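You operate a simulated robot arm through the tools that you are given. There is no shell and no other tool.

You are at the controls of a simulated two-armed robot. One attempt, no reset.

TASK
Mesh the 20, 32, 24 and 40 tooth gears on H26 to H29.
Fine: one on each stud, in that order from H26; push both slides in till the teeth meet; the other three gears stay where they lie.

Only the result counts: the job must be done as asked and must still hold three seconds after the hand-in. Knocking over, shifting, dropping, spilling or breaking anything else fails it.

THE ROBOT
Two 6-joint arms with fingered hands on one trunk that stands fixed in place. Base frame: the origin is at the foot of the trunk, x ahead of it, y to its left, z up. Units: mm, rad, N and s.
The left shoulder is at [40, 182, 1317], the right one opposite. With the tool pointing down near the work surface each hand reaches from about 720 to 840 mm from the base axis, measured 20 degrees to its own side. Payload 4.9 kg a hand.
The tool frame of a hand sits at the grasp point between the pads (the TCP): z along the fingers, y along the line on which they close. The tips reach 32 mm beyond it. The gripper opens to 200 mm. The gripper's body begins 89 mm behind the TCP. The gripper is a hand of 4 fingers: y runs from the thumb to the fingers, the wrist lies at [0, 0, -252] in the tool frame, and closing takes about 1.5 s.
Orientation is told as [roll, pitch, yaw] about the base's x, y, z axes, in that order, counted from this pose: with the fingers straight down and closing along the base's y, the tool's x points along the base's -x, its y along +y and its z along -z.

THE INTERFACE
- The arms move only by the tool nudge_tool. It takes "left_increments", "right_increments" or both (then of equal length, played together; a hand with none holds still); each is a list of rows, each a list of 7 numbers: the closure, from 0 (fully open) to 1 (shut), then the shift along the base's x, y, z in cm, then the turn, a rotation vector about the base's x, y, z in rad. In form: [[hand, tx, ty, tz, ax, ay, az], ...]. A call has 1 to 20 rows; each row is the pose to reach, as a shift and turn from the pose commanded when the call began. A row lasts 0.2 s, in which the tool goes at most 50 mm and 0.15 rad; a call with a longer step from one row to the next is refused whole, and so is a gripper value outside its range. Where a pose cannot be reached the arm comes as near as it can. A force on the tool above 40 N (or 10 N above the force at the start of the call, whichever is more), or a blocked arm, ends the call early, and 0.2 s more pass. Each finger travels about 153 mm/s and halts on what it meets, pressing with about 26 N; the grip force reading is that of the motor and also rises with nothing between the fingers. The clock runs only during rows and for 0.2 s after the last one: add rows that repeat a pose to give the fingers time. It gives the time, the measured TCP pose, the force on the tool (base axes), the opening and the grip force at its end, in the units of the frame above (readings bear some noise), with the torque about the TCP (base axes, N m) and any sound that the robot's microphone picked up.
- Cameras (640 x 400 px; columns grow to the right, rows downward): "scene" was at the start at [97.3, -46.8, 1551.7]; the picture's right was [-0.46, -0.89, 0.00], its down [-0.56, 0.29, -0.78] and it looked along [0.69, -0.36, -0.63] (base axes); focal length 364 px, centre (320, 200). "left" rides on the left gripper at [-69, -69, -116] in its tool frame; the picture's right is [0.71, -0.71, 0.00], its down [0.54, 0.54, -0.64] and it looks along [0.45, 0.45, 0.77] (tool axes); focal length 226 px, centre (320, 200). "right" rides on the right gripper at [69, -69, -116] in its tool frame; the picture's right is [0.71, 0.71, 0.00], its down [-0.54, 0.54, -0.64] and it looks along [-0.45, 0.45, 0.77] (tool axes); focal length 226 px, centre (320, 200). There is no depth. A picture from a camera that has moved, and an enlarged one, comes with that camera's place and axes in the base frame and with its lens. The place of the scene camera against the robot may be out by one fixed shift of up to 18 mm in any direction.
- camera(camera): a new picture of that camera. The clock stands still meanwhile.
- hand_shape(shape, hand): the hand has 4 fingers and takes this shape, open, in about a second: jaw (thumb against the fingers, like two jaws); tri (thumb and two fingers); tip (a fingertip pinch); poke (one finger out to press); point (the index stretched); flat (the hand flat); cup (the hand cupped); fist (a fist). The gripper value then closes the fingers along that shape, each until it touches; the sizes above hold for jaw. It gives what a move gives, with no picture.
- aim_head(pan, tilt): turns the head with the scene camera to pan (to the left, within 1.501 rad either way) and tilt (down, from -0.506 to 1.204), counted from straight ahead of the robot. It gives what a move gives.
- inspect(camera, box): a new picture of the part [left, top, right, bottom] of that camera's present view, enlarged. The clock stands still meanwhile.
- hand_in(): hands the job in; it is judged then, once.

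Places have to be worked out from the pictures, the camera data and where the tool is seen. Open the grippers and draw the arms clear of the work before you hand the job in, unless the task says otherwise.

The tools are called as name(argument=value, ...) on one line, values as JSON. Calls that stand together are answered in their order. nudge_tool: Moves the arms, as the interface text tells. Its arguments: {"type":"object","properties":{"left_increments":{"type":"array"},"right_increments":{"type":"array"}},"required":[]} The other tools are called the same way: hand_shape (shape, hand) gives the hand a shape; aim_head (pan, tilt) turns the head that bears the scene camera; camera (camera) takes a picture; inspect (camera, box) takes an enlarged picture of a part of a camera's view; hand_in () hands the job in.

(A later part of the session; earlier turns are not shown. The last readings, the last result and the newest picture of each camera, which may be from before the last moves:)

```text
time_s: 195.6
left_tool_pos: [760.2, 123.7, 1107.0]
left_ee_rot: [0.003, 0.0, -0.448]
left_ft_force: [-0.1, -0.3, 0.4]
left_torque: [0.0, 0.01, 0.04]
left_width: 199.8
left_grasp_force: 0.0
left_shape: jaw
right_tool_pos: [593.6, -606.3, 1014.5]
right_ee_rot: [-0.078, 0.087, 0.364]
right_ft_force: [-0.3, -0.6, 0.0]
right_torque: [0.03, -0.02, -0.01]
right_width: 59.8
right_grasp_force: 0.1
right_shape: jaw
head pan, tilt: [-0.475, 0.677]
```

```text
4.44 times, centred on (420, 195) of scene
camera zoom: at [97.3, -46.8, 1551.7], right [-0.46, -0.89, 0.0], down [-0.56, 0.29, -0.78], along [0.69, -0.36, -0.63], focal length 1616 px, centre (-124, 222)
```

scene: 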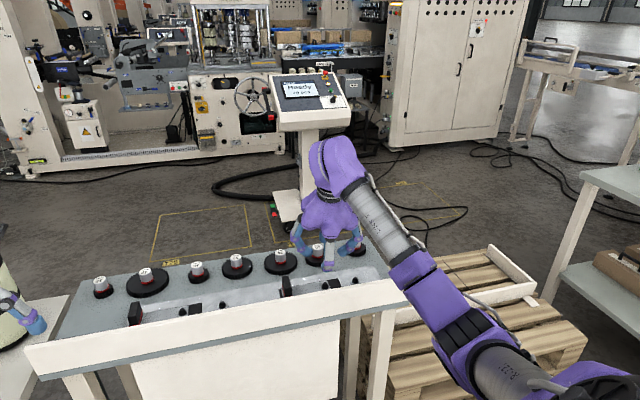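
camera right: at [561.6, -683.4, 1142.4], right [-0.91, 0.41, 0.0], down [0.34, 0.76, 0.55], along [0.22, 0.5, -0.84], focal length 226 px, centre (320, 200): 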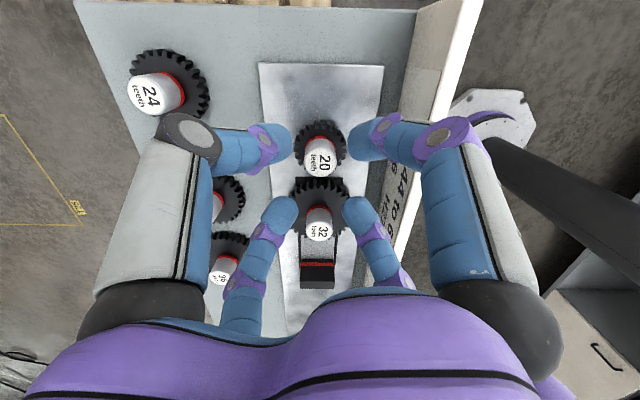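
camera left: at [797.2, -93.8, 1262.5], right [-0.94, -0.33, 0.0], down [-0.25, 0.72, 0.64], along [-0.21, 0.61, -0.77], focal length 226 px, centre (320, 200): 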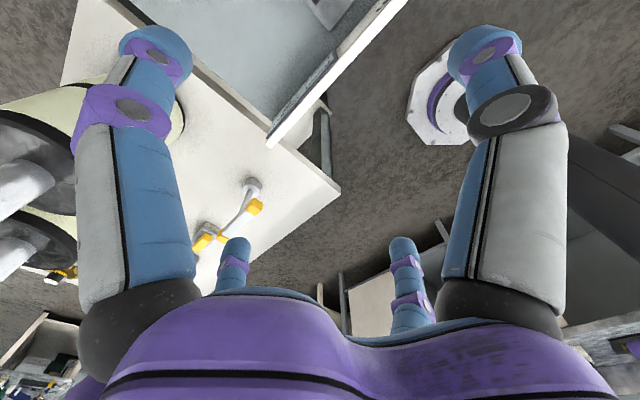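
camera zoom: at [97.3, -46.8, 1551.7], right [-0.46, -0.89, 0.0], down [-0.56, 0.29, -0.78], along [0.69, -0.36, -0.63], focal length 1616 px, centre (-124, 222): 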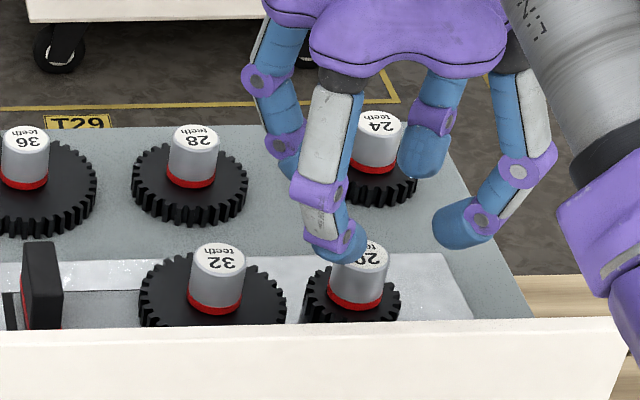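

Gears 20 and 32 stand on H26 and H27. Next is gear 24: I tilt to 0.36 and hover over it.

nudge_tool(right_increments=[[0.7, 0.5, -0.5, 1.5, 0, 0, 0], [0.7, 2, -2, 1.5, -0.018, -0.125, 0], [0.7, 4.5, -4.5, 1.5, -0.036, -0.25, 0], [0.7, 7, -7.2, 1, -0.053, -0.374, 0], [0.7, 9.4, -9.9, 0, -0.053, -0.374, 0], [0.7, 9.4, -9.9, 0, -0.053, -0.374, 0]])

camera(camera="right")

inspect(camera="right", box=[270, 90, 400, 220])

```text
time_s: 197.0
left_tool_pos: [762.2, 123.9, 1106.8]
left_ee_rot: [0.002, 0.002, -0.449]
left_ft_force: [0.3, 0.4, -0.5]
left_torque: [0.02, 0.01, -0.02]
left_width: 199.9
left_grasp_force: 0.0
left_shape: jaw
right_tool_pos: [715.5, -692.7, 1037.6]
right_ee_rot: [-0.264, -0.207, 0.371]
right_ft_force: [0.1, -0.3, -0.6]
right_torque: [0.01, 0.05, 0.01]
right_width: 59.6
right_grasp_force: 0.2
right_shape: jaw
right hand out of reach, approached as far as the arm can: row 1, 4, 5, 6
head pan, tilt: [-0.475, 0.677]
```

```text
taken
camera right: at [641.1, -760.9, 1151.1], right [-0.86, 0.4, -0.33], down [0.15, 0.8, 0.58], along [0.49, 0.45, -0.75], focal length 226 px, centre (320, 200)
```

right: 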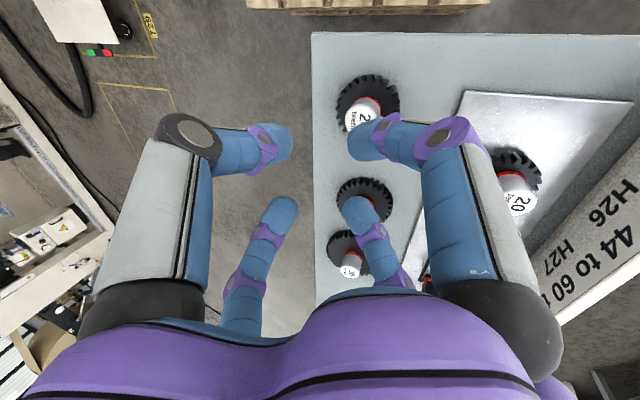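

```text
3.08 times, centred on (335, 155) of right
camera zoom: at [641.1, -760.9, 1151.1], right [-0.86, 0.4, -0.33], down [0.15, 0.8, 0.58], along [0.49, 0.45, -0.75], focal length 696 px, centre (274, 338)
```

zoom: 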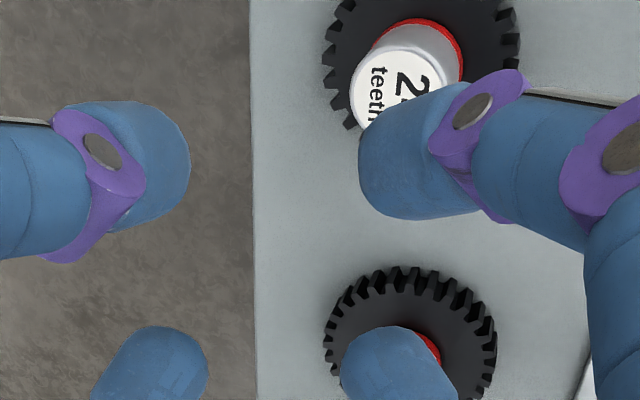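

The forward tilt alone runs into the limit on this side. I add a lean to the right of 0.25 rad, which was the helpful direction, and hover over gear 24 again.

nudge_tool(right_increments=[[0.7, -0.8, -0.2, 0, -0.098, 0.047, 0], [0.7, -1.6, -0.5, -1, -0.195, 0.094, 0], [0.7, -2.4, -0.7, -2, -0.195, 0.094, 0], [0.7, -2.4, -0.7, -2.7, -0.195, 0.094, 0], [0.7, -2.4, -0.7, -2.7, -0.195, 0.094, 0]])

camera(camera="right")

inspect(camera="right", box=[270, 90, 400, 220])

```text
time_s: 198.2
left_tool_pos: [761.6, 124.5, 1105.7]
left_ee_rot: [0.003, 0.001, -0.448]
left_ft_force: [-0.2, -1.2, -0.4]
left_torque: [0.03, 0.02, 0.02]
left_width: 200.0
left_grasp_force: 0.2
left_shape: jaw
right_tool_pos: [692.0, -700.1, 1010.6]
right_ee_rot: [-0.41, -0.082, 0.402]
right_ft_force: [-0.3, -0.1, 0.5]
right_torque: [-0.02, -0.02, 0.01]
right_width: 60.2
right_grasp_force: 0.1
right_shape: jaw
head pan, tilt: [-0.475, 0.677]
```

```text
taken
camera right: at [625.5, -747.4, 1139.4], right [-0.88, 0.33, -0.34], down [0.17, 0.89, 0.42], along [0.44, 0.31, -0.84], focal length 226 px, centre (320, 200)
```

right: 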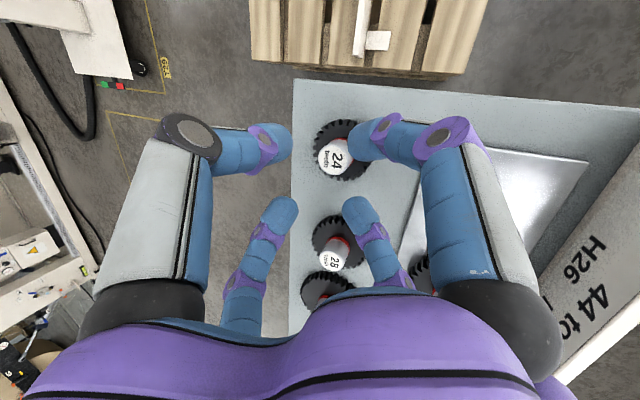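

```text
3.08 times, centred on (335, 155) of right
camera zoom: at [625.5, -747.4, 1139.4], right [-0.88, 0.33, -0.34], down [0.17, 0.89, 0.42], along [0.44, 0.31, -0.84], focal length 696 px, centre (274, 338)
```

zoom: 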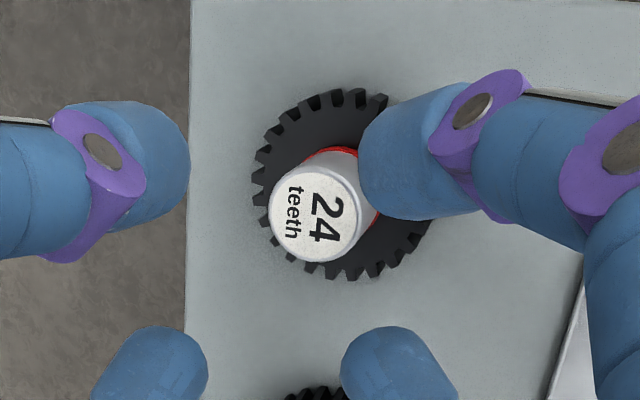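

This orientation reaches gear 24, whose knob is at about (937.5, -336.5). I descend to z ≈ 963 and check centring.

nudge_tool(right_increments=[[0.7, 0, -0.18, -1.2, 0, 0, 0], [0.7, 0, -0.18, -2.6, 0, 0, 0], [0.7, 0, -0.18, -4, 0, 0, 0], [0.7, 0, -0.18, -4.76, 0, 0, 0], [0.7, 0, -0.18, -4.76, 0, 0, 0]])

camera(camera="right")

```text
time_s: 199.4
left_tool_pos: [761.2, 124.2, 1108.4]
left_ee_rot: [0.002, -0.001, -0.447]
left_ft_force: [0.3, -0.4, 0.9]
left_torque: [-0.02, -0.01, 0.03]
left_width: 199.6
left_grasp_force: 0.0
left_shape: jaw
right_tool_pos: [692.8, -700.6, 963.1]
right_ee_rot: [-0.412, -0.082, 0.405]
right_ft_force: [0.9, -0.5, -0.2]
right_torque: [0.01, 0.02, 0.01]
right_width: 59.9
right_grasp_force: 0.0
right_shape: jaw
head pan, tilt: [-0.475, 0.677]
```

```text
taken
camera right: at [625.7, -749.2, 1091.0], right [-0.88, 0.33, -0.34], down [0.17, 0.89, 0.42], along [0.44, 0.31, -0.84], focal length 226 px, centre (320, 200)
```

right: 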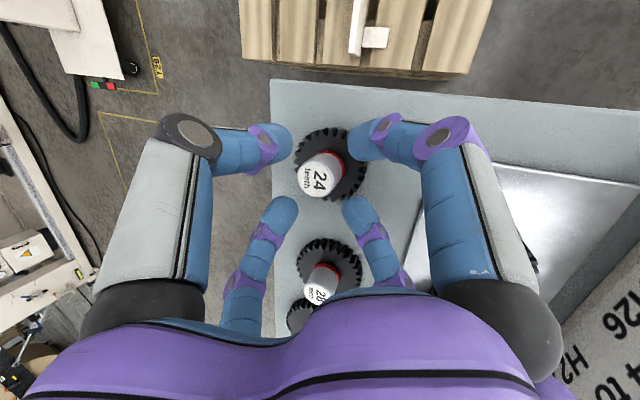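

Centred. I grip gear 24 and lift it.

nudge_tool(right_increments=[[0.85, 0, 0, 0, 0, 0, 0], [1, 0, 0, 0, 0, 0, 0], [1, 0, 0, 0, 0, 0, 0], [1, 0, 0, 0, 0, 0, 0], [1, 0, 0, 0, 0, 0, 0], [1, 0, 0, 1, 0, 0, 0], [1, 0, 0, 3.5, 0, 0, 0], [1, 0, 0, 7, 0, 0, 0], [1, 0, 0, 9, 0, 0, 0], [1, 0, 0, 9, 0, 0, 0]])

camera(camera="right")

inspect(camera="right", box=[260, 110, 380, 230])

```text
time_s: 201.6
left_tool_pos: [760.8, 124.0, 1107.6]
left_ee_rot: [0.0, 0.0, -0.448]
left_ft_force: [-0.5, -0.4, -0.3]
left_torque: [-0.01, 0.0, 0.0]
left_width: 199.8
left_grasp_force: 0.0
left_shape: jaw
right_tool_pos: [692.4, -702.8, 1054.5]
right_ee_rot: [-0.41, -0.083, 0.404]
right_ft_force: [-1.2, 0.6, -1.7]
right_torque: [0.01, 0.02, 0.02]
right_width: 23.0
right_grasp_force: 26.1
right_shape: jaw
head pan, tilt: [-0.475, 0.677]
```

```text
taken
camera right: at [626.2, -749.6, 1181.7], right [-0.88, 0.33, -0.34], down [0.17, 0.89, 0.42], along [0.44, 0.31, -0.84], focal length 226 px, centre (320, 200)
```

right: 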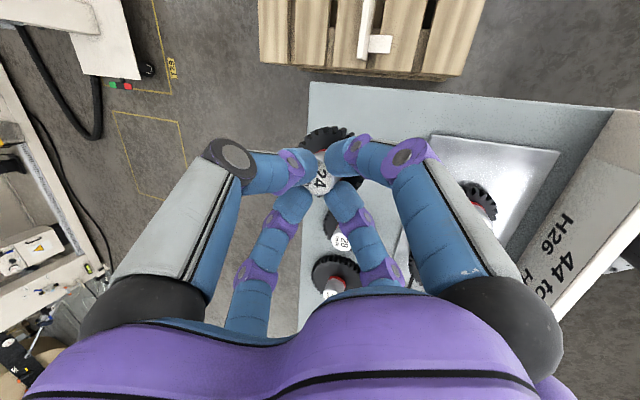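

```text
3.33 times, centred on (320, 170) of right
camera zoom: at [626.2, -749.6, 1181.7], right [-0.88, 0.33, -0.34], down [0.17, 0.89, 0.42], along [0.44, 0.31, -0.84], focal length 754 px, centre (320, 300)
```

zoom: 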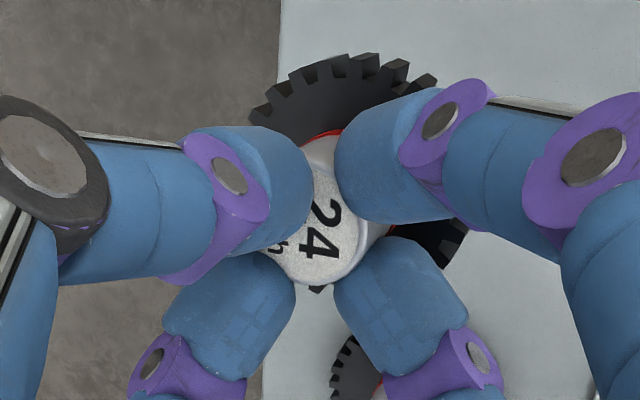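

Gear 24 is held. I carry it at height to the right of H28, where I can view the left studs before placing.

nudge_tool(right_increments=[[1, 0, 4.2, 0, 0, 0, 0], [1, 0, 8.5, 0, 0, 0, 0], [1, 0, 12.8, 0, 0, 0, 0], [1, 0, 17.1, 0, 0, 0, 0], [1, 0.1, 21.4, 0, 0, 0, 0], [1, 0.1, 25.7, 0, 0, 0, 0], [1, 0.18, 30.08, 0, 0, 0, 0], [1, 0.18, 30.08, 0, 0, 0, 0]])

camera(camera="right")

inspect(camera="right", box=[280, 180, 400, 300])

```text
time_s: 203.4
left_tool_pos: [761.2, 124.9, 1108.1]
left_ee_rot: [0.0, 0.0, -0.447]
left_ft_force: [0.0, 0.7, 0.6]
left_torque: [-0.02, 0.01, 0.01]
left_width: 200.1
left_grasp_force: 0.1
left_shape: jaw
right_tool_pos: [692.0, -400.1, 1053.5]
right_ee_rot: [-0.411, -0.083, 0.404]
right_ft_force: [0.1, 0.4, -0.8]
right_torque: [-0.02, 0.04, 0.02]
right_width: 22.5
right_grasp_force: 25.8
right_shape: jaw
head pan, tilt: [-0.475, 0.677]
```

```text
taken
camera right: at [626.5, -447.9, 1181.4], right [-0.88, 0.33, -0.34], down [0.17, 0.89, 0.42], along [0.44, 0.31, -0.84], focal length 226 px, centre (320, 200)
```

right: 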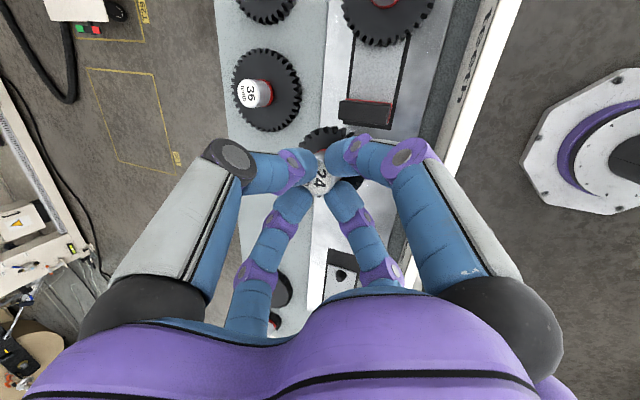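

```text
3.33 times, centred on (340, 240) of right
camera zoom: at [626.5, -447.9, 1181.4], right [-0.88, 0.33, -0.34], down [0.17, 0.89, 0.42], along [0.44, 0.31, -0.84], focal length 754 px, centre (253, 67)
```

zoom: 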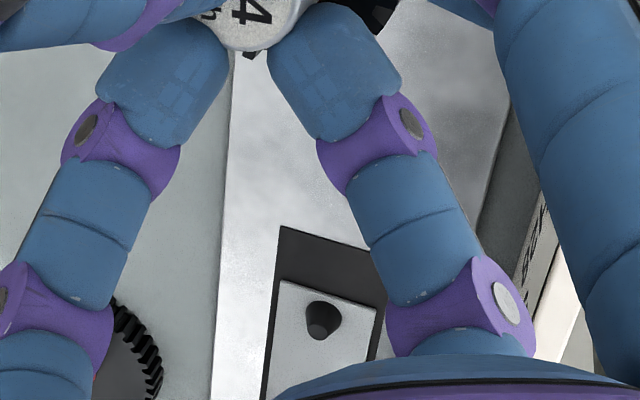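

H28's stud is hidden behind a finger in this view. I shift 30 mm toward the robot at this height so that it shows in the gap.

nudge_tool(right_increments=[[1, -1.4, 0.65, 0, 0, 0, 0], [1, -2.7, 1.3, 0, 0, 0, 0], [1, -2.7, 1.3, 0, 0, 0, 0]])

inspect(camera="right", box=[280, 180, 400, 300])

inspect(camera="scene", box=[220, 160, 340, 250])

```text
time_s: 204.2
left_tool_pos: [760.6, 125.0, 1107.6]
left_ee_rot: [0.002, 0.001, -0.449]
left_ft_force: [0.5, 0.3, -0.8]
left_torque: [-0.01, -0.04, -0.01]
left_width: 199.8
left_grasp_force: 0.0
left_shape: jaw
right_tool_pos: [666.2, -387.3, 1053.5]
right_ee_rot: [-0.41, -0.081, 0.405]
right_ft_force: [0.0, 0.3, -1.2]
right_torque: [0.02, -0.02, 0.01]
right_width: 22.7
right_grasp_force: 26.1
right_shape: jaw
head pan, tilt: [-0.475, 0.677]
```

```text
3.33 times, centred on (340, 240) of right
camera zoom: at [599.6, -435.4, 1180.8], right [-0.88, 0.33, -0.34], down [0.17, 0.89, 0.42], along [0.44, 0.31, -0.84], focal length 754 px, centre (253, 67)
```

zoom: 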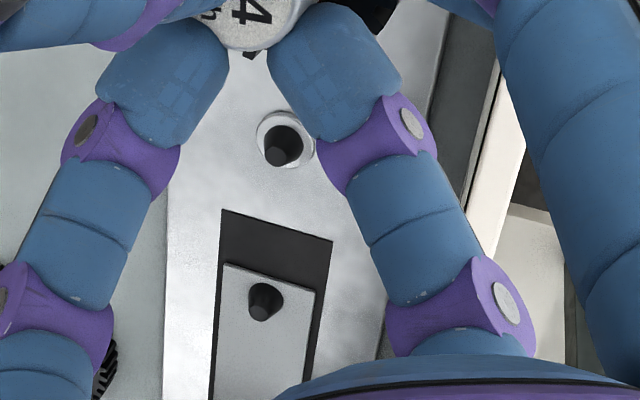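

```text
4.44 times, centred on (280, 205) of scene
camera zoom: at [97.2, -46.8, 1551.7], right [-0.46, -0.89, 0.0], down [-0.56, 0.29, -0.78], along [0.69, -0.36, -0.63], focal length 1616 px, centre (498, 178)
```

zoom: 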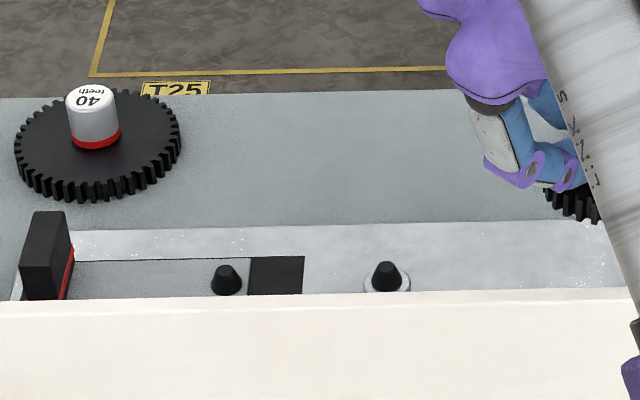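

H28 is at about (797, 51.5). I move gear 24 over it and hover.

nudge_tool(right_increments=[[1, 2.3, 3.2, 0, 0, 0, 0], [1, 4.6, 6.4, 0, 0, 0, 0], [1, 6.96, 9.55, 0, 0, 0, 0], [1, 6.96, 9.55, -2, 0, 0, 0], [1, 6.96, 9.55, -4.5, 0, 0, 0], [1, 6.96, 9.55, -4.5, 0, 0, 0]])

camera(camera="right")

inspect(camera="scene", box=[220, 160, 340, 250])

```text
time_s: 205.6
left_tool_pos: [761.2, 123.6, 1108.0]
left_ee_rot: [0.002, 0.0, -0.447]
left_ft_force: [-0.2, -0.6, -0.4]
left_torque: [0.02, 0.0, -0.02]
left_width: 200.1
left_grasp_force: 0.0
left_shape: jaw
right_tool_pos: [736.4, -291.8, 1008.5]
right_ee_rot: [-0.412, -0.083, 0.402]
right_ft_force: [-0.4, 0.3, -0.6]
right_torque: [0.0, 0.03, -0.03]
right_width: 22.7
right_grasp_force: 26.4
right_shape: jaw
head pan, tilt: [-0.475, 0.677]
```

```text
taken
camera right: at [670.1, -340.3, 1136.9], right [-0.88, 0.33, -0.34], down [0.17, 0.89, 0.42], along [0.44, 0.31, -0.84], focal length 226 px, centre (320, 200)
```

right: 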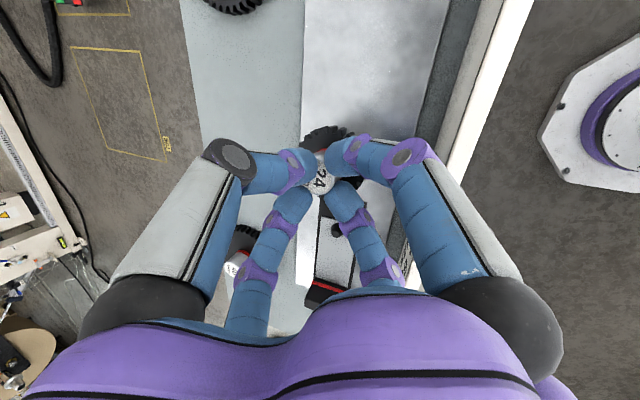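

```text
4.44 times, centred on (280, 205) of scene
camera zoom: at [97.4, -46.8, 1551.7], right [-0.46, -0.89, 0.0], down [-0.56, 0.29, -0.78], along [0.69, -0.36, -0.63], focal length 1616 px, centre (498, 178)
```

zoom: 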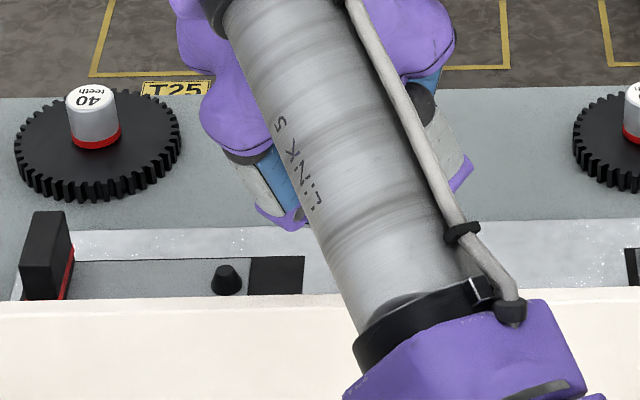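

The pose is right, though the forearm hides the scene view. I descend to just above the stud tip and then on, in small steps with force watch.

nudge_tool(right_increments=[[1, -0.05, -0.02, -1, 0, 0, 0], [1, -0.05, -0.02, -2, 0, 0, 0], [1, -0.05, -0.02, -2.5, 0, 0, 0], [1, -0.05, -0.02, -2.8, 0, 0, 0], [1, -0.05, -0.02, -3.1, 0, 0, 0], [1, -0.05, -0.02, -3.1, 0, 0, 0]])

```text
time_s: 207.0
left_tool_pos: [760.1, 124.7, 1108.9]
left_ee_rot: [0.001, 0.001, -0.448]
left_ft_force: [-0.5, 0.0, 0.0]
left_torque: [-0.03, -0.01, 0.02]
left_width: 199.9
left_grasp_force: 0.1
left_shape: jaw
right_tool_pos: [736.1, -292.1, 981.7]
right_ee_rot: [-0.416, -0.087, 0.402]
right_ft_force: [1.3, -3.3, 28.9]
right_torque: [-0.22, -0.11, -0.06]
right_width: 23.1
right_grasp_force: 25.7
right_shape: jaw
head pan, tilt: [-0.475, 0.677]
```

The gear met the stud tip at 982, and the contact torque says the stud lies back-left of the bore centre. I lift 4 mm, shift 3.5 mm back and 3.5 mm left, and lower again.

nudge_tool(right_increments=[[1, 0, 0, 0.7, 0, 0, 0], [1, -0.16, 0.47, 0.7, 0, 0, 0], [1, -0.16, 0.47, 0.2, 0, 0, 0], [1, -0.16, 0.47, -0.1, 0, 0, 0], [1, -0.16, 0.47, -0.4, 0, 0, 0], [1, -0.16, 0.47, -0.7, 0, 0, 0], [1, -0.16, 0.47, -0.7, 0, 0, 0]])

```text
time_s: 208.6
left_tool_pos: [760.3, 123.9, 1107.9]
left_ee_rot: [0.002, -0.001, -0.449]
left_ft_force: [-1.6, 0.6, 0.2]
left_torque: [0.03, -0.01, 0.02]
left_width: 199.8
left_grasp_force: 0.1
left_shape: jaw
right_tool_pos: [734.2, -287.5, 973.1]
right_ee_rot: [-0.412, -0.086, 0.404]
right_ft_force: [-5.8, 5.4, 15.7]
right_torque: [0.08, 0.2, -0.04]
right_width: 22.6
right_grasp_force: 26.1
right_shape: jaw
head pan, tilt: [-0.475, 0.677]
```

Now the cone is inside the bore (z 973) and pushes the gear back and slightly left. I follow that by 2 mm and keep lowering.

nudge_tool(right_increments=[[1, -0.07, 0.08, 0, 0, 0, 0], [1, -0.145, 0.16, -0.1, 0, 0, 0], [1, -0.145, 0.16, -0.3, 0, 0, 0], [1, -0.145, 0.16, -0.5, 0, 0, 0], [1, -0.145, 0.16, -0.6, 0, 0, 0], [1, -0.145, 0.16, -0.6, 0, 0, 0]])

```text
time_s: 209.6
left_tool_pos: [760.1, 123.2, 1108.4]
left_ee_rot: [0.0, 0.0, -0.449]
left_ft_force: [-1.1, 0.6, 0.2]
left_torque: [0.01, -0.01, -0.03]
left_width: 200.0
left_grasp_force: 0.1
left_shape: jaw
right_tool_pos: [734.0, -285.4, 971.6]
right_ee_rot: [-0.416, -0.092, 0.402]
right_ft_force: [-6.1, 2.1, 10.9]
right_torque: [-0.03, 0.16, -0.04]
right_width: 23.0
right_grasp_force: 25.9
right_shape: jaw
head pan, tilt: [-0.475, 0.677]
stopped in row 4 (right hand): the force on the tool passed its limit at 42 N (the readings are from after the stop); the commanded pose is now the measured one
```

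971.6 matches the expected seating height for this grip (pick height plus plate and collar). I release and look.

nudge_tool(right_increments=[[1, 0, 0, 0.2, 0, 0, 0], [0.85, 0, 0, 0.2, 0, 0, 0], [0.7, 0, 0, 0.2, 0, 0, 0], [0.7, 0, 0, 0.2, 0, 0, 0], [0.7, 0, 0, 2.5, 0, 0, 0], [0.7, 0, 0, 5, 0, 0, 0], [0.7, 0, 0, 5, 0, 0, 0]])

camera(camera="right")

inspect(camera="right", box=[260, 90, 420, 240])

```text
time_s: 211.2
left_tool_pos: [761.7, 123.6, 1108.5]
left_ee_rot: [0.001, 0.0, -0.447]
left_ft_force: [-0.7, -0.1, 0.2]
left_torque: [-0.01, -0.01, 0.0]
left_width: 200.2
left_grasp_force: 0.1
left_shape: jaw
right_tool_pos: [732.9, -285.7, 1019.9]
right_ee_rot: [-0.413, -0.09, 0.402]
right_ft_force: [0.1, 0.1, -0.2]
right_torque: [0.01, -0.02, 0.0]
right_width: 59.7
right_grasp_force: 0.0
right_shape: jaw
head pan, tilt: [-0.475, 0.677]
```

```text
taken
camera right: at [666.7, -334.0, 1147.9], right [-0.88, 0.33, -0.35], down [0.17, 0.89, 0.42], along [0.45, 0.31, -0.84], focal length 226 px, centre (320, 200)
```

right: 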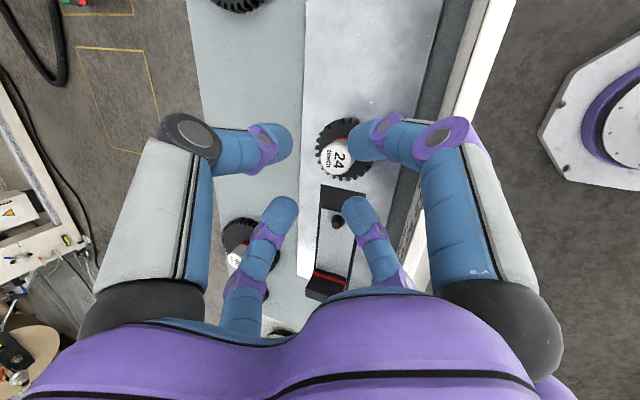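

```text
2.67 times, centred on (340, 165) of right
camera zoom: at [666.7, -334.0, 1147.9], right [-0.88, 0.33, -0.35], down [0.17, 0.89, 0.42], along [0.45, 0.31, -0.84], focal length 603 px, centre (267, 293)
```

zoom: 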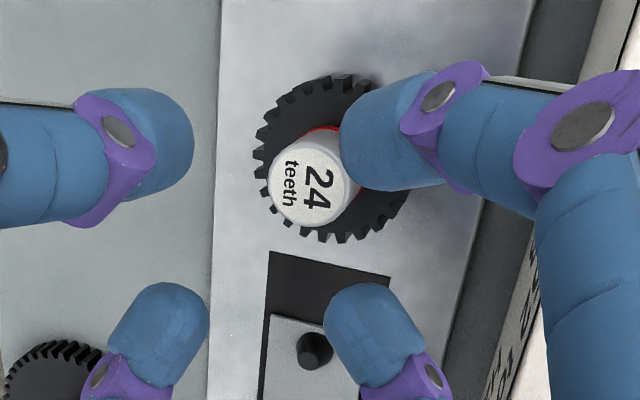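

Gear 24 is seated on H28. Gear 40 is at the edge of reach, so I first bring the hand upright and turn its spin so that the fingers straddle the direction of the coming tilt.

nudge_tool(right_increments=[[0.7, 1, 0, 2, 0.087, 0.058, 0], [0.7, 3, -0.3, 4, 0.174, 0.116, 0], [0.7, 5, -0.6, 4, 0.261, 0.174, 0], [0.7, 5.8, -0.8, 4, 0.348, 0.232, 0], [0.7, 5.8, -0.8, 4, 0.348, 0.232, 0]])

nudge_tool(right_increments=[[0.7, 0, 0, 0, 0, 0, 0.149], [0.7, 0, 0, 0, 0, 0, 0.298], [0.7, 0, 0, 0, 0, 0, 0.447], [0.7, 0, 0, 0, 0, 0, 0.447]])

```text
time_s: 212.4
left_tool_pos: [761.6, 125.0, 1107.2]
left_ee_rot: [0.0, -0.001, -0.448]
left_ft_force: [-1.1, 0.2, 1.0]
left_torque: [0.0, 0.0, 0.0]
left_width: 200.1
left_grasp_force: 0.0
left_shape: jaw
right_tool_pos: [792.2, -295.4, 1059.7]
right_ee_rot: [-0.004, -0.008, 0.384]
right_ft_force: [0.5, -0.7, 0.5]
right_torque: [0.01, 0.0, -0.04]
right_width: 59.5
right_grasp_force: 0.2
right_shape: jaw
head pan, tilt: [-0.475, 0.677]
```

```text
time_s: 213.4
left_tool_pos: [760.7, 123.5, 1107.1]
left_ee_rot: [0.001, 0.0, -0.449]
left_ft_force: [-0.2, -0.1, -0.3]
left_torque: [0.03, 0.02, 0.01]
left_width: 200.1
left_grasp_force: 0.0
left_shape: jaw
right_tool_pos: [791.2, -293.9, 1059.7]
right_ee_rot: [-0.003, -0.007, 0.833]
right_ft_force: [-0.3, -0.9, -0.6]
right_torque: [0.0, 0.0, 0.02]
right_width: 59.9
right_grasp_force: 0.0
right_shape: jaw
head pan, tilt: [-0.475, 0.677]
```

The hand is upright at yaw 0.83. I now tilt 0.62 rad toward base +x while moving to hover over gear 40.

nudge_tool(right_increments=[[0.7, 2.7, 2.2, 0.5, 0, -0.124, 0], [0.7, 5.5, 4.4, 0, 0, -0.248, 0], [0.7, 8.2, 6.5, -1, 0, -0.372, 0], [0.7, 11, 8.7, -2.5, 0, -0.496, 0], [0.7, 13.75, 10.86, -4, 0, -0.62, 0], [0.7, 13.75, 10.86, -4, 0, -0.62, 0]])

camera(camera="right")

inspect(camera="right", box=[260, 80, 400, 230])

```text
time_s: 214.8
left_tool_pos: [762.0, 124.2, 1107.0]
left_ee_rot: [0.0, 0.0, -0.449]
left_ft_force: [-0.3, 0.4, 0.3]
left_torque: [-0.03, -0.02, -0.03]
left_width: 199.7
left_grasp_force: 0.0
left_shape: jaw
right_tool_pos: [930.0, -184.7, 1020.7]
right_ee_rot: [-0.493, -0.41, 0.936]
right_ft_force: [-0.1, 0.0, 0.1]
right_torque: [0.04, -0.03, -0.02]
right_width: 59.5
right_grasp_force: 0.1
right_shape: jaw
head pan, tilt: [-0.475, 0.677]
```

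```text
taken
camera right: at [866.0, -283.5, 1117.1], right [-0.81, -0.04, -0.59], down [-0.41, 0.76, 0.5], along [0.43, 0.64, -0.63], focal length 226 px, centre (320, 200)
```

right: 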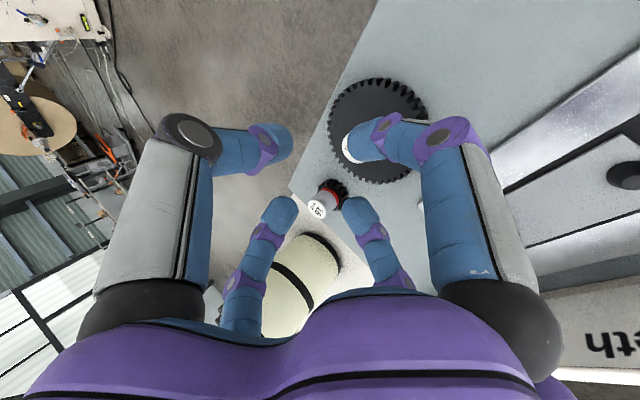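

```text
2.67 times, centred on (330, 155) of right
camera zoom: at [866.0, -283.5, 1117.1], right [-0.81, -0.04, -0.59], down [-0.41, 0.76, 0.5], along [0.43, 0.64, -0.63], focal length 603 px, centre (293, 320)
```

zoom: 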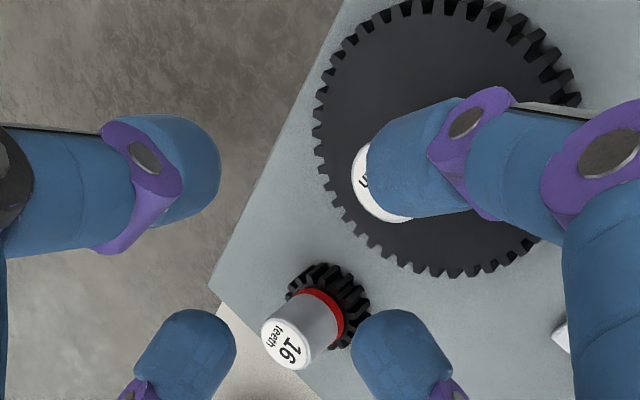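

Gear 40's centre is at about base (943.5, -191). I shift 6 mm right, narrow the opening to 44 mm and lower slightly for a better look.

nudge_tool(right_increments=[[0.75, -0.15, -0.4, -0.7, 0, 0, 0], [0.78, -0.25, -0.63, -1.5, 0, 0, 0], [0.78, -0.25, -0.63, -2, 0, 0, 0], [0.78, -0.25, -0.63, -2, 0, 0, 0]])

camera(camera="right")

inspect(camera="right", box=[260, 80, 400, 230])

inspect(camera="scene", box=[170, 120, 310, 230])

```text
time_s: 215.8
left_tool_pos: [761.4, 123.9, 1106.4]
left_ee_rot: [0.001, -0.001, -0.447]
left_ft_force: [0.3, -0.3, -0.2]
left_torque: [0.01, 0.0, 0.0]
left_width: 200.2
left_grasp_force: 0.1
left_shape: jaw
right_tool_pos: [926.7, -192.4, 999.8]
right_ee_rot: [-0.491, -0.408, 0.936]
right_ft_force: [-0.7, -1.0, -0.4]
right_torque: [-0.02, 0.02, 0.0]
right_width: 44.2
right_grasp_force: 0.1
right_shape: jaw
head pan, tilt: [-0.475, 0.677]
```

```text
taken
camera right: at [863.4, -290.4, 1096.4], right [-0.81, -0.04, -0.59], down [-0.41, 0.76, 0.5], along [0.43, 0.64, -0.64], focal length 226 px, centre (320, 200)
```

right: 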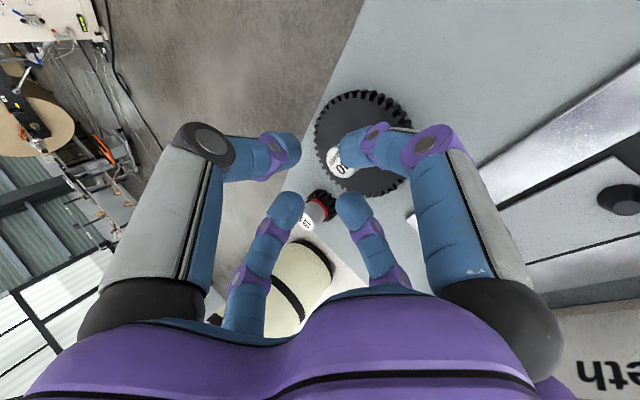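

```text
2.67 times, centred on (330, 155) of right
camera zoom: at [863.4, -290.4, 1096.4], right [-0.81, -0.04, -0.59], down [-0.41, 0.76, 0.5], along [0.43, 0.64, -0.64], focal length 603 px, centre (293, 320)
```

zoom: 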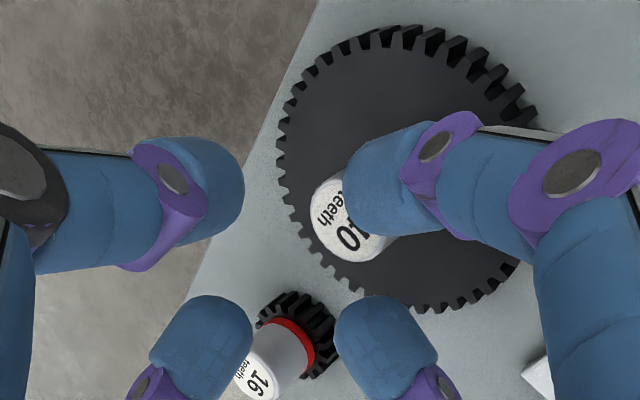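

```text
3.64 times, centred on (240, 175) of scene
camera zoom: at [97.3, -46.8, 1551.7], right [-0.46, -0.89, 0.0], down [-0.56, 0.29, -0.78], along [0.69, -0.36, -0.63], focal length 1322 px, centre (611, 291)
```

zoom: 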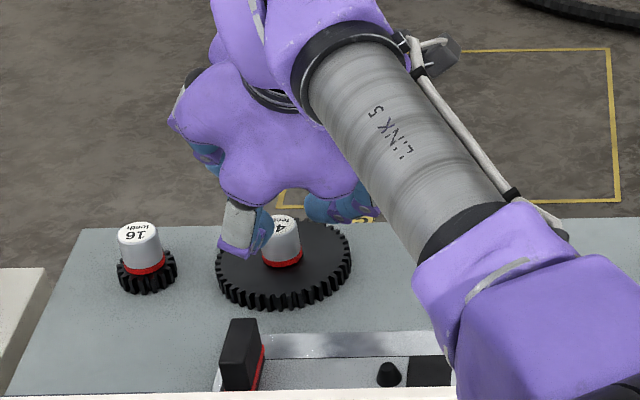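

The knob is at about (942.3, -194). I descend to z ≈ 958 in small steps.

nudge_tool(right_increments=[[0.78, 0, -0.1, -1, 0, 0, 0], [0.78, 0, -0.13, -2, 0, 0, 0], [0.78, 0, -0.13, -3, 0, 0, 0], [0.78, 0, -0.13, -3.8, 0, 0, 0], [0.78, 0, -0.13, -4.2, 0, 0, 0], [0.78, 0, -0.13, -4.2, 0, 0, 0]])

camera(camera="right")

inspect(camera="scene", box=[170, 120, 310, 230])

```text
time_s: 217.2
left_tool_pos: [762.4, 124.5, 1107.7]
left_ee_rot: [0.003, 0.0, -0.448]
left_ft_force: [1.1, 0.6, 0.2]
left_torque: [-0.01, 0.03, -0.02]
left_width: 199.9
left_grasp_force: 0.1
left_shape: jaw
right_tool_pos: [927.3, -193.5, 956.9]
right_ee_rot: [-0.491, -0.409, 0.935]
right_ft_force: [-0.4, -0.1, -0.3]
right_torque: [-0.01, 0.02, 0.01]
right_width: 44.3
right_grasp_force: 0.1
right_shape: jaw
head pan, tilt: [-0.475, 0.677]
```

```text
taken
camera right: at [863.5, -292.0, 1054.8], right [-0.81, -0.04, -0.59], down [-0.41, 0.76, 0.5], along [0.43, 0.64, -0.64], focal length 226 px, centre (320, 200)
```

right: 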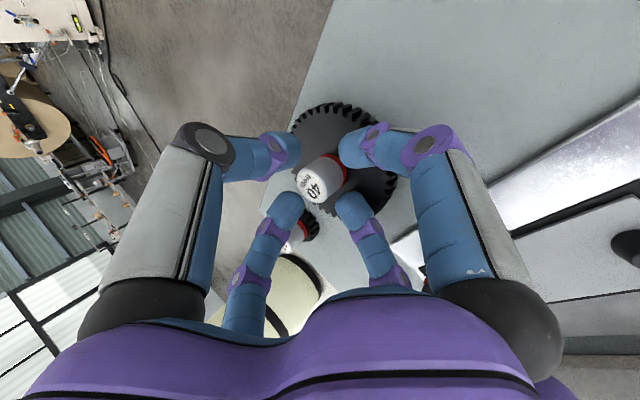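

```text
3.64 times, centred on (240, 175) of scene
camera zoom: at [97.3, -46.8, 1551.7], right [-0.46, -0.89, 0.0], down [-0.56, 0.29, -0.78], along [0.69, -0.36, -0.63], focal length 1322 px, centre (611, 291)
```

zoom: 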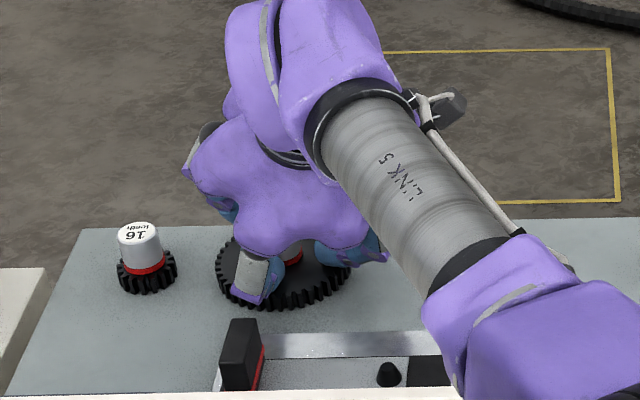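

The knob is centred between the fingertips with no contact. I close and lift gear 40 slowly by 30 mm.

nudge_tool(right_increments=[[0.9, 0, 0, 0, 0, 0, 0], [1, 0, 0, 0, 0, 0, 0], [1, 0, 0, 0, 0, 0, 0], [1, 0, 0, 0, 0, 0, 0], [1, 0, 0, 0, 0, 0, 0], [1, 0, 0, 0.7, 0, 0, 0], [1, 0, 0, 1.5, 0, 0, 0], [1, 0, 0, 3, 0, 0, 0], [1, 0, 0, 3, 0, 0, 0]])

camera(camera="right")

inspect(camera="scene", box=[170, 120, 310, 230])

```text
time_s: 219.2
left_tool_pos: [762.2, 123.3, 1108.4]
left_ee_rot: [0.002, 0.001, -0.448]
left_ft_force: [-0.9, 0.0, 0.4]
left_torque: [-0.01, 0.0, 0.02]
left_width: 200.0
left_grasp_force: 0.1
left_shape: jaw
right_tool_pos: [926.7, -192.1, 989.3]
right_ee_rot: [-0.49, -0.407, 0.935]
right_ft_force: [-0.7, 0.2, -1.8]
right_torque: [-0.03, 0.05, -0.02]
right_width: 19.7
right_grasp_force: 25.9
right_shape: jaw
head pan, tilt: [-0.475, 0.677]
```

```text
taken
camera right: at [863.4, -291.8, 1084.6], right [-0.81, -0.05, -0.59], down [-0.41, 0.76, 0.5], along [0.43, 0.64, -0.64], focal length 226 px, centre (320, 200)
```

right: 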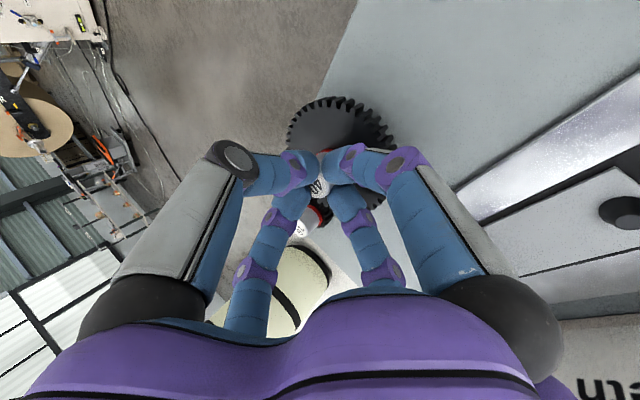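

```text
3.64 times, centred on (240, 175) of scene
camera zoom: at [97.4, -46.8, 1551.7], right [-0.46, -0.89, 0.0], down [-0.56, 0.29, -0.78], along [0.69, -0.36, -0.63], focal length 1322 px, centre (611, 291)
```

zoom: 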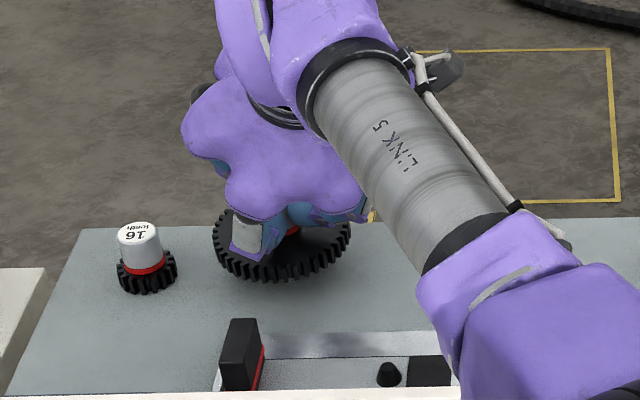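

Gear 40 is held nearly level. I carry it to free table nearer the robot, at about (915, 10), to regrip it there with less tilt.

nudge_tool(right_increments=[[1, -0.5, -1, 1.5, 0, 0, 0], [1, -2.6, -4.6, 2, 0, 0, 0], [1, -4.8, -8.2, 2, 0, 0, 0], [1, -7, -11.9, 2, 0, 0, 0], [1, -9.2, -15.6, 2, 0, 0, 0], [1, -11.4, -19.68, 2, 0, 0, 0], [1, -11.4, -19.68, 1, 0, 0, 0], [1, -11.4, -19.68, 1, 0, 0, 0]])

camera(camera="right")

inspect(camera="scene", box=[220, 120, 400, 250])

```text
time_s: 221.0
left_tool_pos: [760.9, 125.2, 1108.6]
left_ee_rot: [0.001, 0.001, -0.448]
left_ft_force: [1.0, -0.3, 0.3]
left_torque: [-0.01, 0.0, 0.04]
left_width: 199.8
left_grasp_force: 0.1
left_shape: jaw
right_tool_pos: [813.8, -379.0, 1003.3]
right_ee_rot: [-0.493, -0.399, 0.927]
right_ft_force: [-0.5, -0.3, -1.5]
right_torque: [0.0, 0.04, -0.01]
right_width: 19.4
right_grasp_force: 26.3
right_shape: jaw
right hand out of reach, approached as far as the arm can: row 6, 7, 8
head pan, tilt: [-0.475, 0.677]
```

```text
taken
camera right: at [749.3, -476.6, 1101.7], right [-0.81, -0.05, -0.58], down [-0.4, 0.77, 0.5], along [0.43, 0.63, -0.64], focal length 226 px, centre (320, 200)
```

right: 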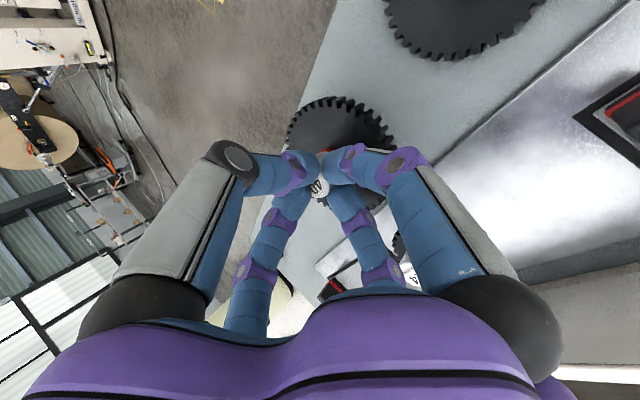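

```text
3.08 times, centred on (310, 185) of scene
camera zoom: at [97.6, -46.8, 1551.7], right [-0.46, -0.89, 0.0], down [-0.56, 0.29, -0.78], along [0.69, -0.36, -0.63], focal length 1119 px, centre (351, 246)
```

zoom: 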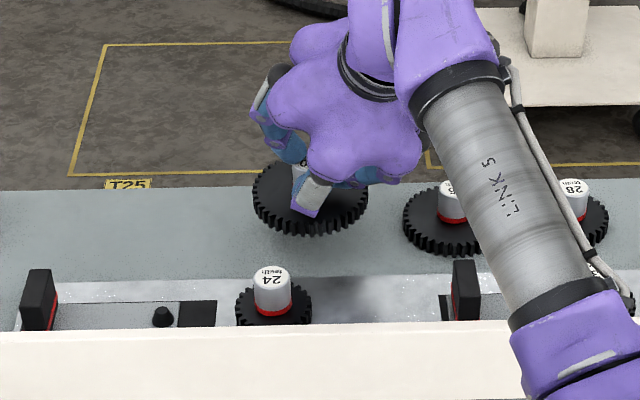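

I shift 5 mm forward to clear the plate edge, lower gear 40 to the table and release it.

nudge_tool(right_increments=[[1, 0.5, 0.1, 0, 0, 0, 0], [1, 0.6, 0, -1.5, 0, 0, 0], [1, 0.6, 0, -3, 0, 0, 0], [1, 0.6, 0, -4, 0, 0, 0], [1, 0.6, 0, -4.5, 0, 0, 0], [1, 0.6, 0, -4.5, 0, 0, 0]])

camera(camera="right")

```text
time_s: 222.4
left_tool_pos: [760.0, 123.9, 1107.9]
left_ee_rot: [0.001, 0.0, -0.449]
left_ft_force: [-0.4, 0.2, 0.0]
left_torque: [0.02, -0.04, 0.01]
left_width: 200.0
left_grasp_force: 0.1
left_shape: jaw
right_tool_pos: [816.3, -364.9, 966.0]
right_ee_rot: [-0.492, -0.394, 0.927]
right_ft_force: [0.4, -0.3, -1.9]
right_torque: [-0.01, 0.06, 0.03]
right_width: 19.6
right_grasp_force: 26.0
right_shape: jaw
right hand out of reach, approached as far as the arm can: row 2, 3, 4, 5, 6
head pan, tilt: [-0.475, 0.677]
```

```text
taken
camera right: at [752.9, -461.2, 1063.3], right [-0.81, -0.04, -0.58], down [-0.4, 0.77, 0.49], along [0.43, 0.63, -0.65], focal length 226 px, centre (320, 200)
```

right: 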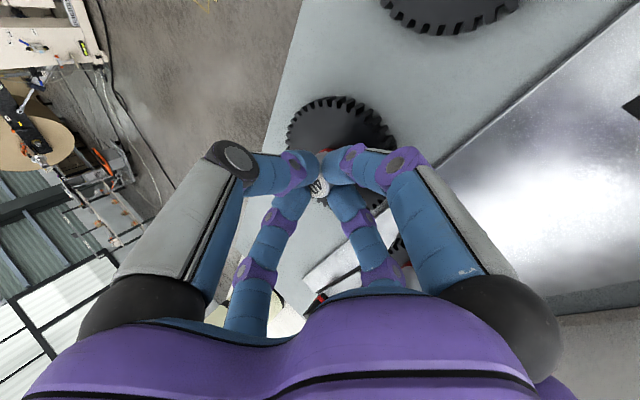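

Lowering slid it left and a little back along the limit. I raise and choose a spot farther left and forward, at about (920, 70), and lower there.

nudge_tool(right_increments=[[1, 0.5, 0.5, 1.5, 0, 0, 0], [1, 1.7, 1.7, 2, 0, 0, 0], [1, 2.7, 2.75, 2, 0, 0, 0], [1, 2.7, 2.75, 0.5, 0, 0, 0], [1, 2.7, 2.75, 0, 0, 0, 0], [1, 2.7, 2.75, 0, 0, 0, 0]])

inspect(camera="scene", box=[220, 120, 400, 250])

```text
time_s: 223.8
left_tool_pos: [761.9, 124.3, 1108.4]
left_ee_rot: [0.001, -0.002, -0.449]
left_ft_force: [0.3, -0.7, 0.0]
left_torque: [-0.02, 0.01, -0.03]
left_width: 200.3
left_grasp_force: 0.0
left_shape: jaw
right_tool_pos: [843.2, -336.8, 964.4]
right_ee_rot: [-0.49, -0.407, 0.936]
right_ft_force: [-0.3, -0.6, -1.3]
right_torque: [0.03, 0.06, -0.01]
right_width: 19.6
right_grasp_force: 26.0
right_shape: jaw
head pan, tilt: [-0.475, 0.677]
```

```text
3.08 times, centred on (310, 185) of scene
camera zoom: at [97.4, -46.8, 1551.7], right [-0.46, -0.89, 0.0], down [-0.56, 0.29, -0.78], along [0.69, -0.36, -0.63], focal length 1119 px, centre (351, 246)
```

zoom: 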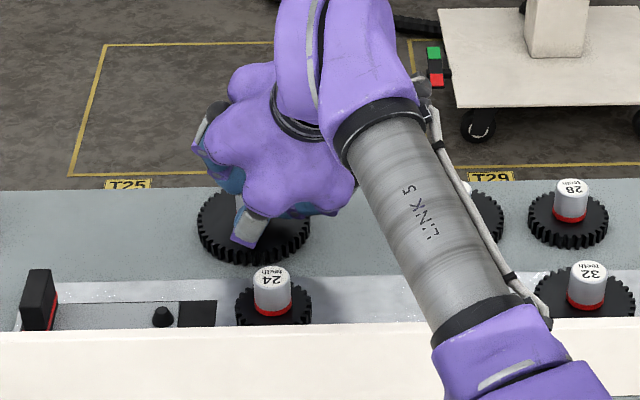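

It is over clear table and fully reachable. I lower the last 8 mm, release and rise.

nudge_tool(right_increments=[[1, 0, 0, -0.4, 0, 0, 0], [1, 0, 0, -0.75, 0, 0, 0], [1, 0, 0, -0.75, 0, 0, 0], [0.9, 0, 0, -0.7, 0, 0, 0], [0.78, 0, 0, -0.7, 0, 0, 0], [0.78, 0, 0, -0.7, 0, 0, 0], [0.78, 0, 0, 2, 0, 0, 0], [0.75, 0, 0, 5, 0, 0, 0], [0.7, 0, 0, 7, 0, 0, 0], [0.7, 0, 0, 7, 0, 0, 0]])

camera(camera="right")

inspect(camera="scene", box=[170, 120, 350, 250])

```text
time_s: 226.0
left_tool_pos: [760.4, 122.9, 1107.6]
left_ee_rot: [0.001, 0.0, -0.45]
left_ft_force: [0.0, 0.3, 0.2]
left_torque: [0.03, 0.01, 0.01]
left_width: 199.9
left_grasp_force: 0.0
left_shape: jaw
right_tool_pos: [842.3, -337.2, 1035.5]
right_ee_rot: [-0.492, -0.408, 0.932]
right_ft_force: [-0.4, -0.2, 0.5]
right_torque: [0.01, 0.0, 0.0]
right_width: 59.6
right_grasp_force: 0.0
right_shape: jaw
head pan, tilt: [-0.475, 0.677]
```

```text
taken
camera right: at [779.3, -435.9, 1131.7], right [-0.81, -0.04, -0.59], down [-0.41, 0.76, 0.5], along [0.43, 0.64, -0.64], focal length 226 px, centre (320, 200)
```

right: 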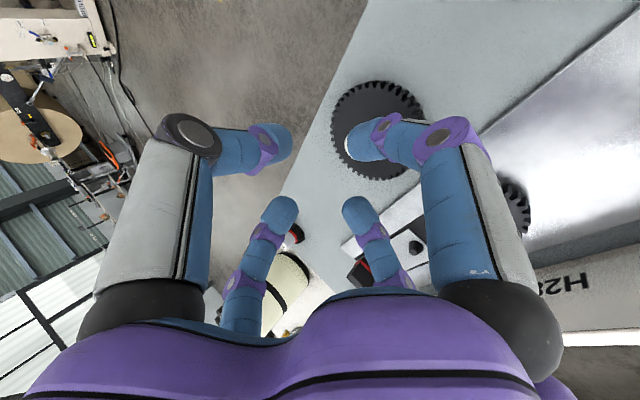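

```text
3.08 times, centred on (260, 185) of scene
camera zoom: at [97.3, -46.8, 1551.7], right [-0.46, -0.89, 0.0], down [-0.56, 0.29, -0.78], along [0.69, -0.36, -0.63], focal length 1119 px, centre (505, 246)
```

zoom: 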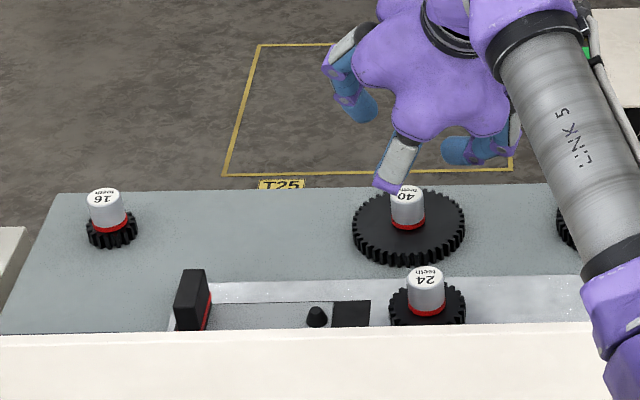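

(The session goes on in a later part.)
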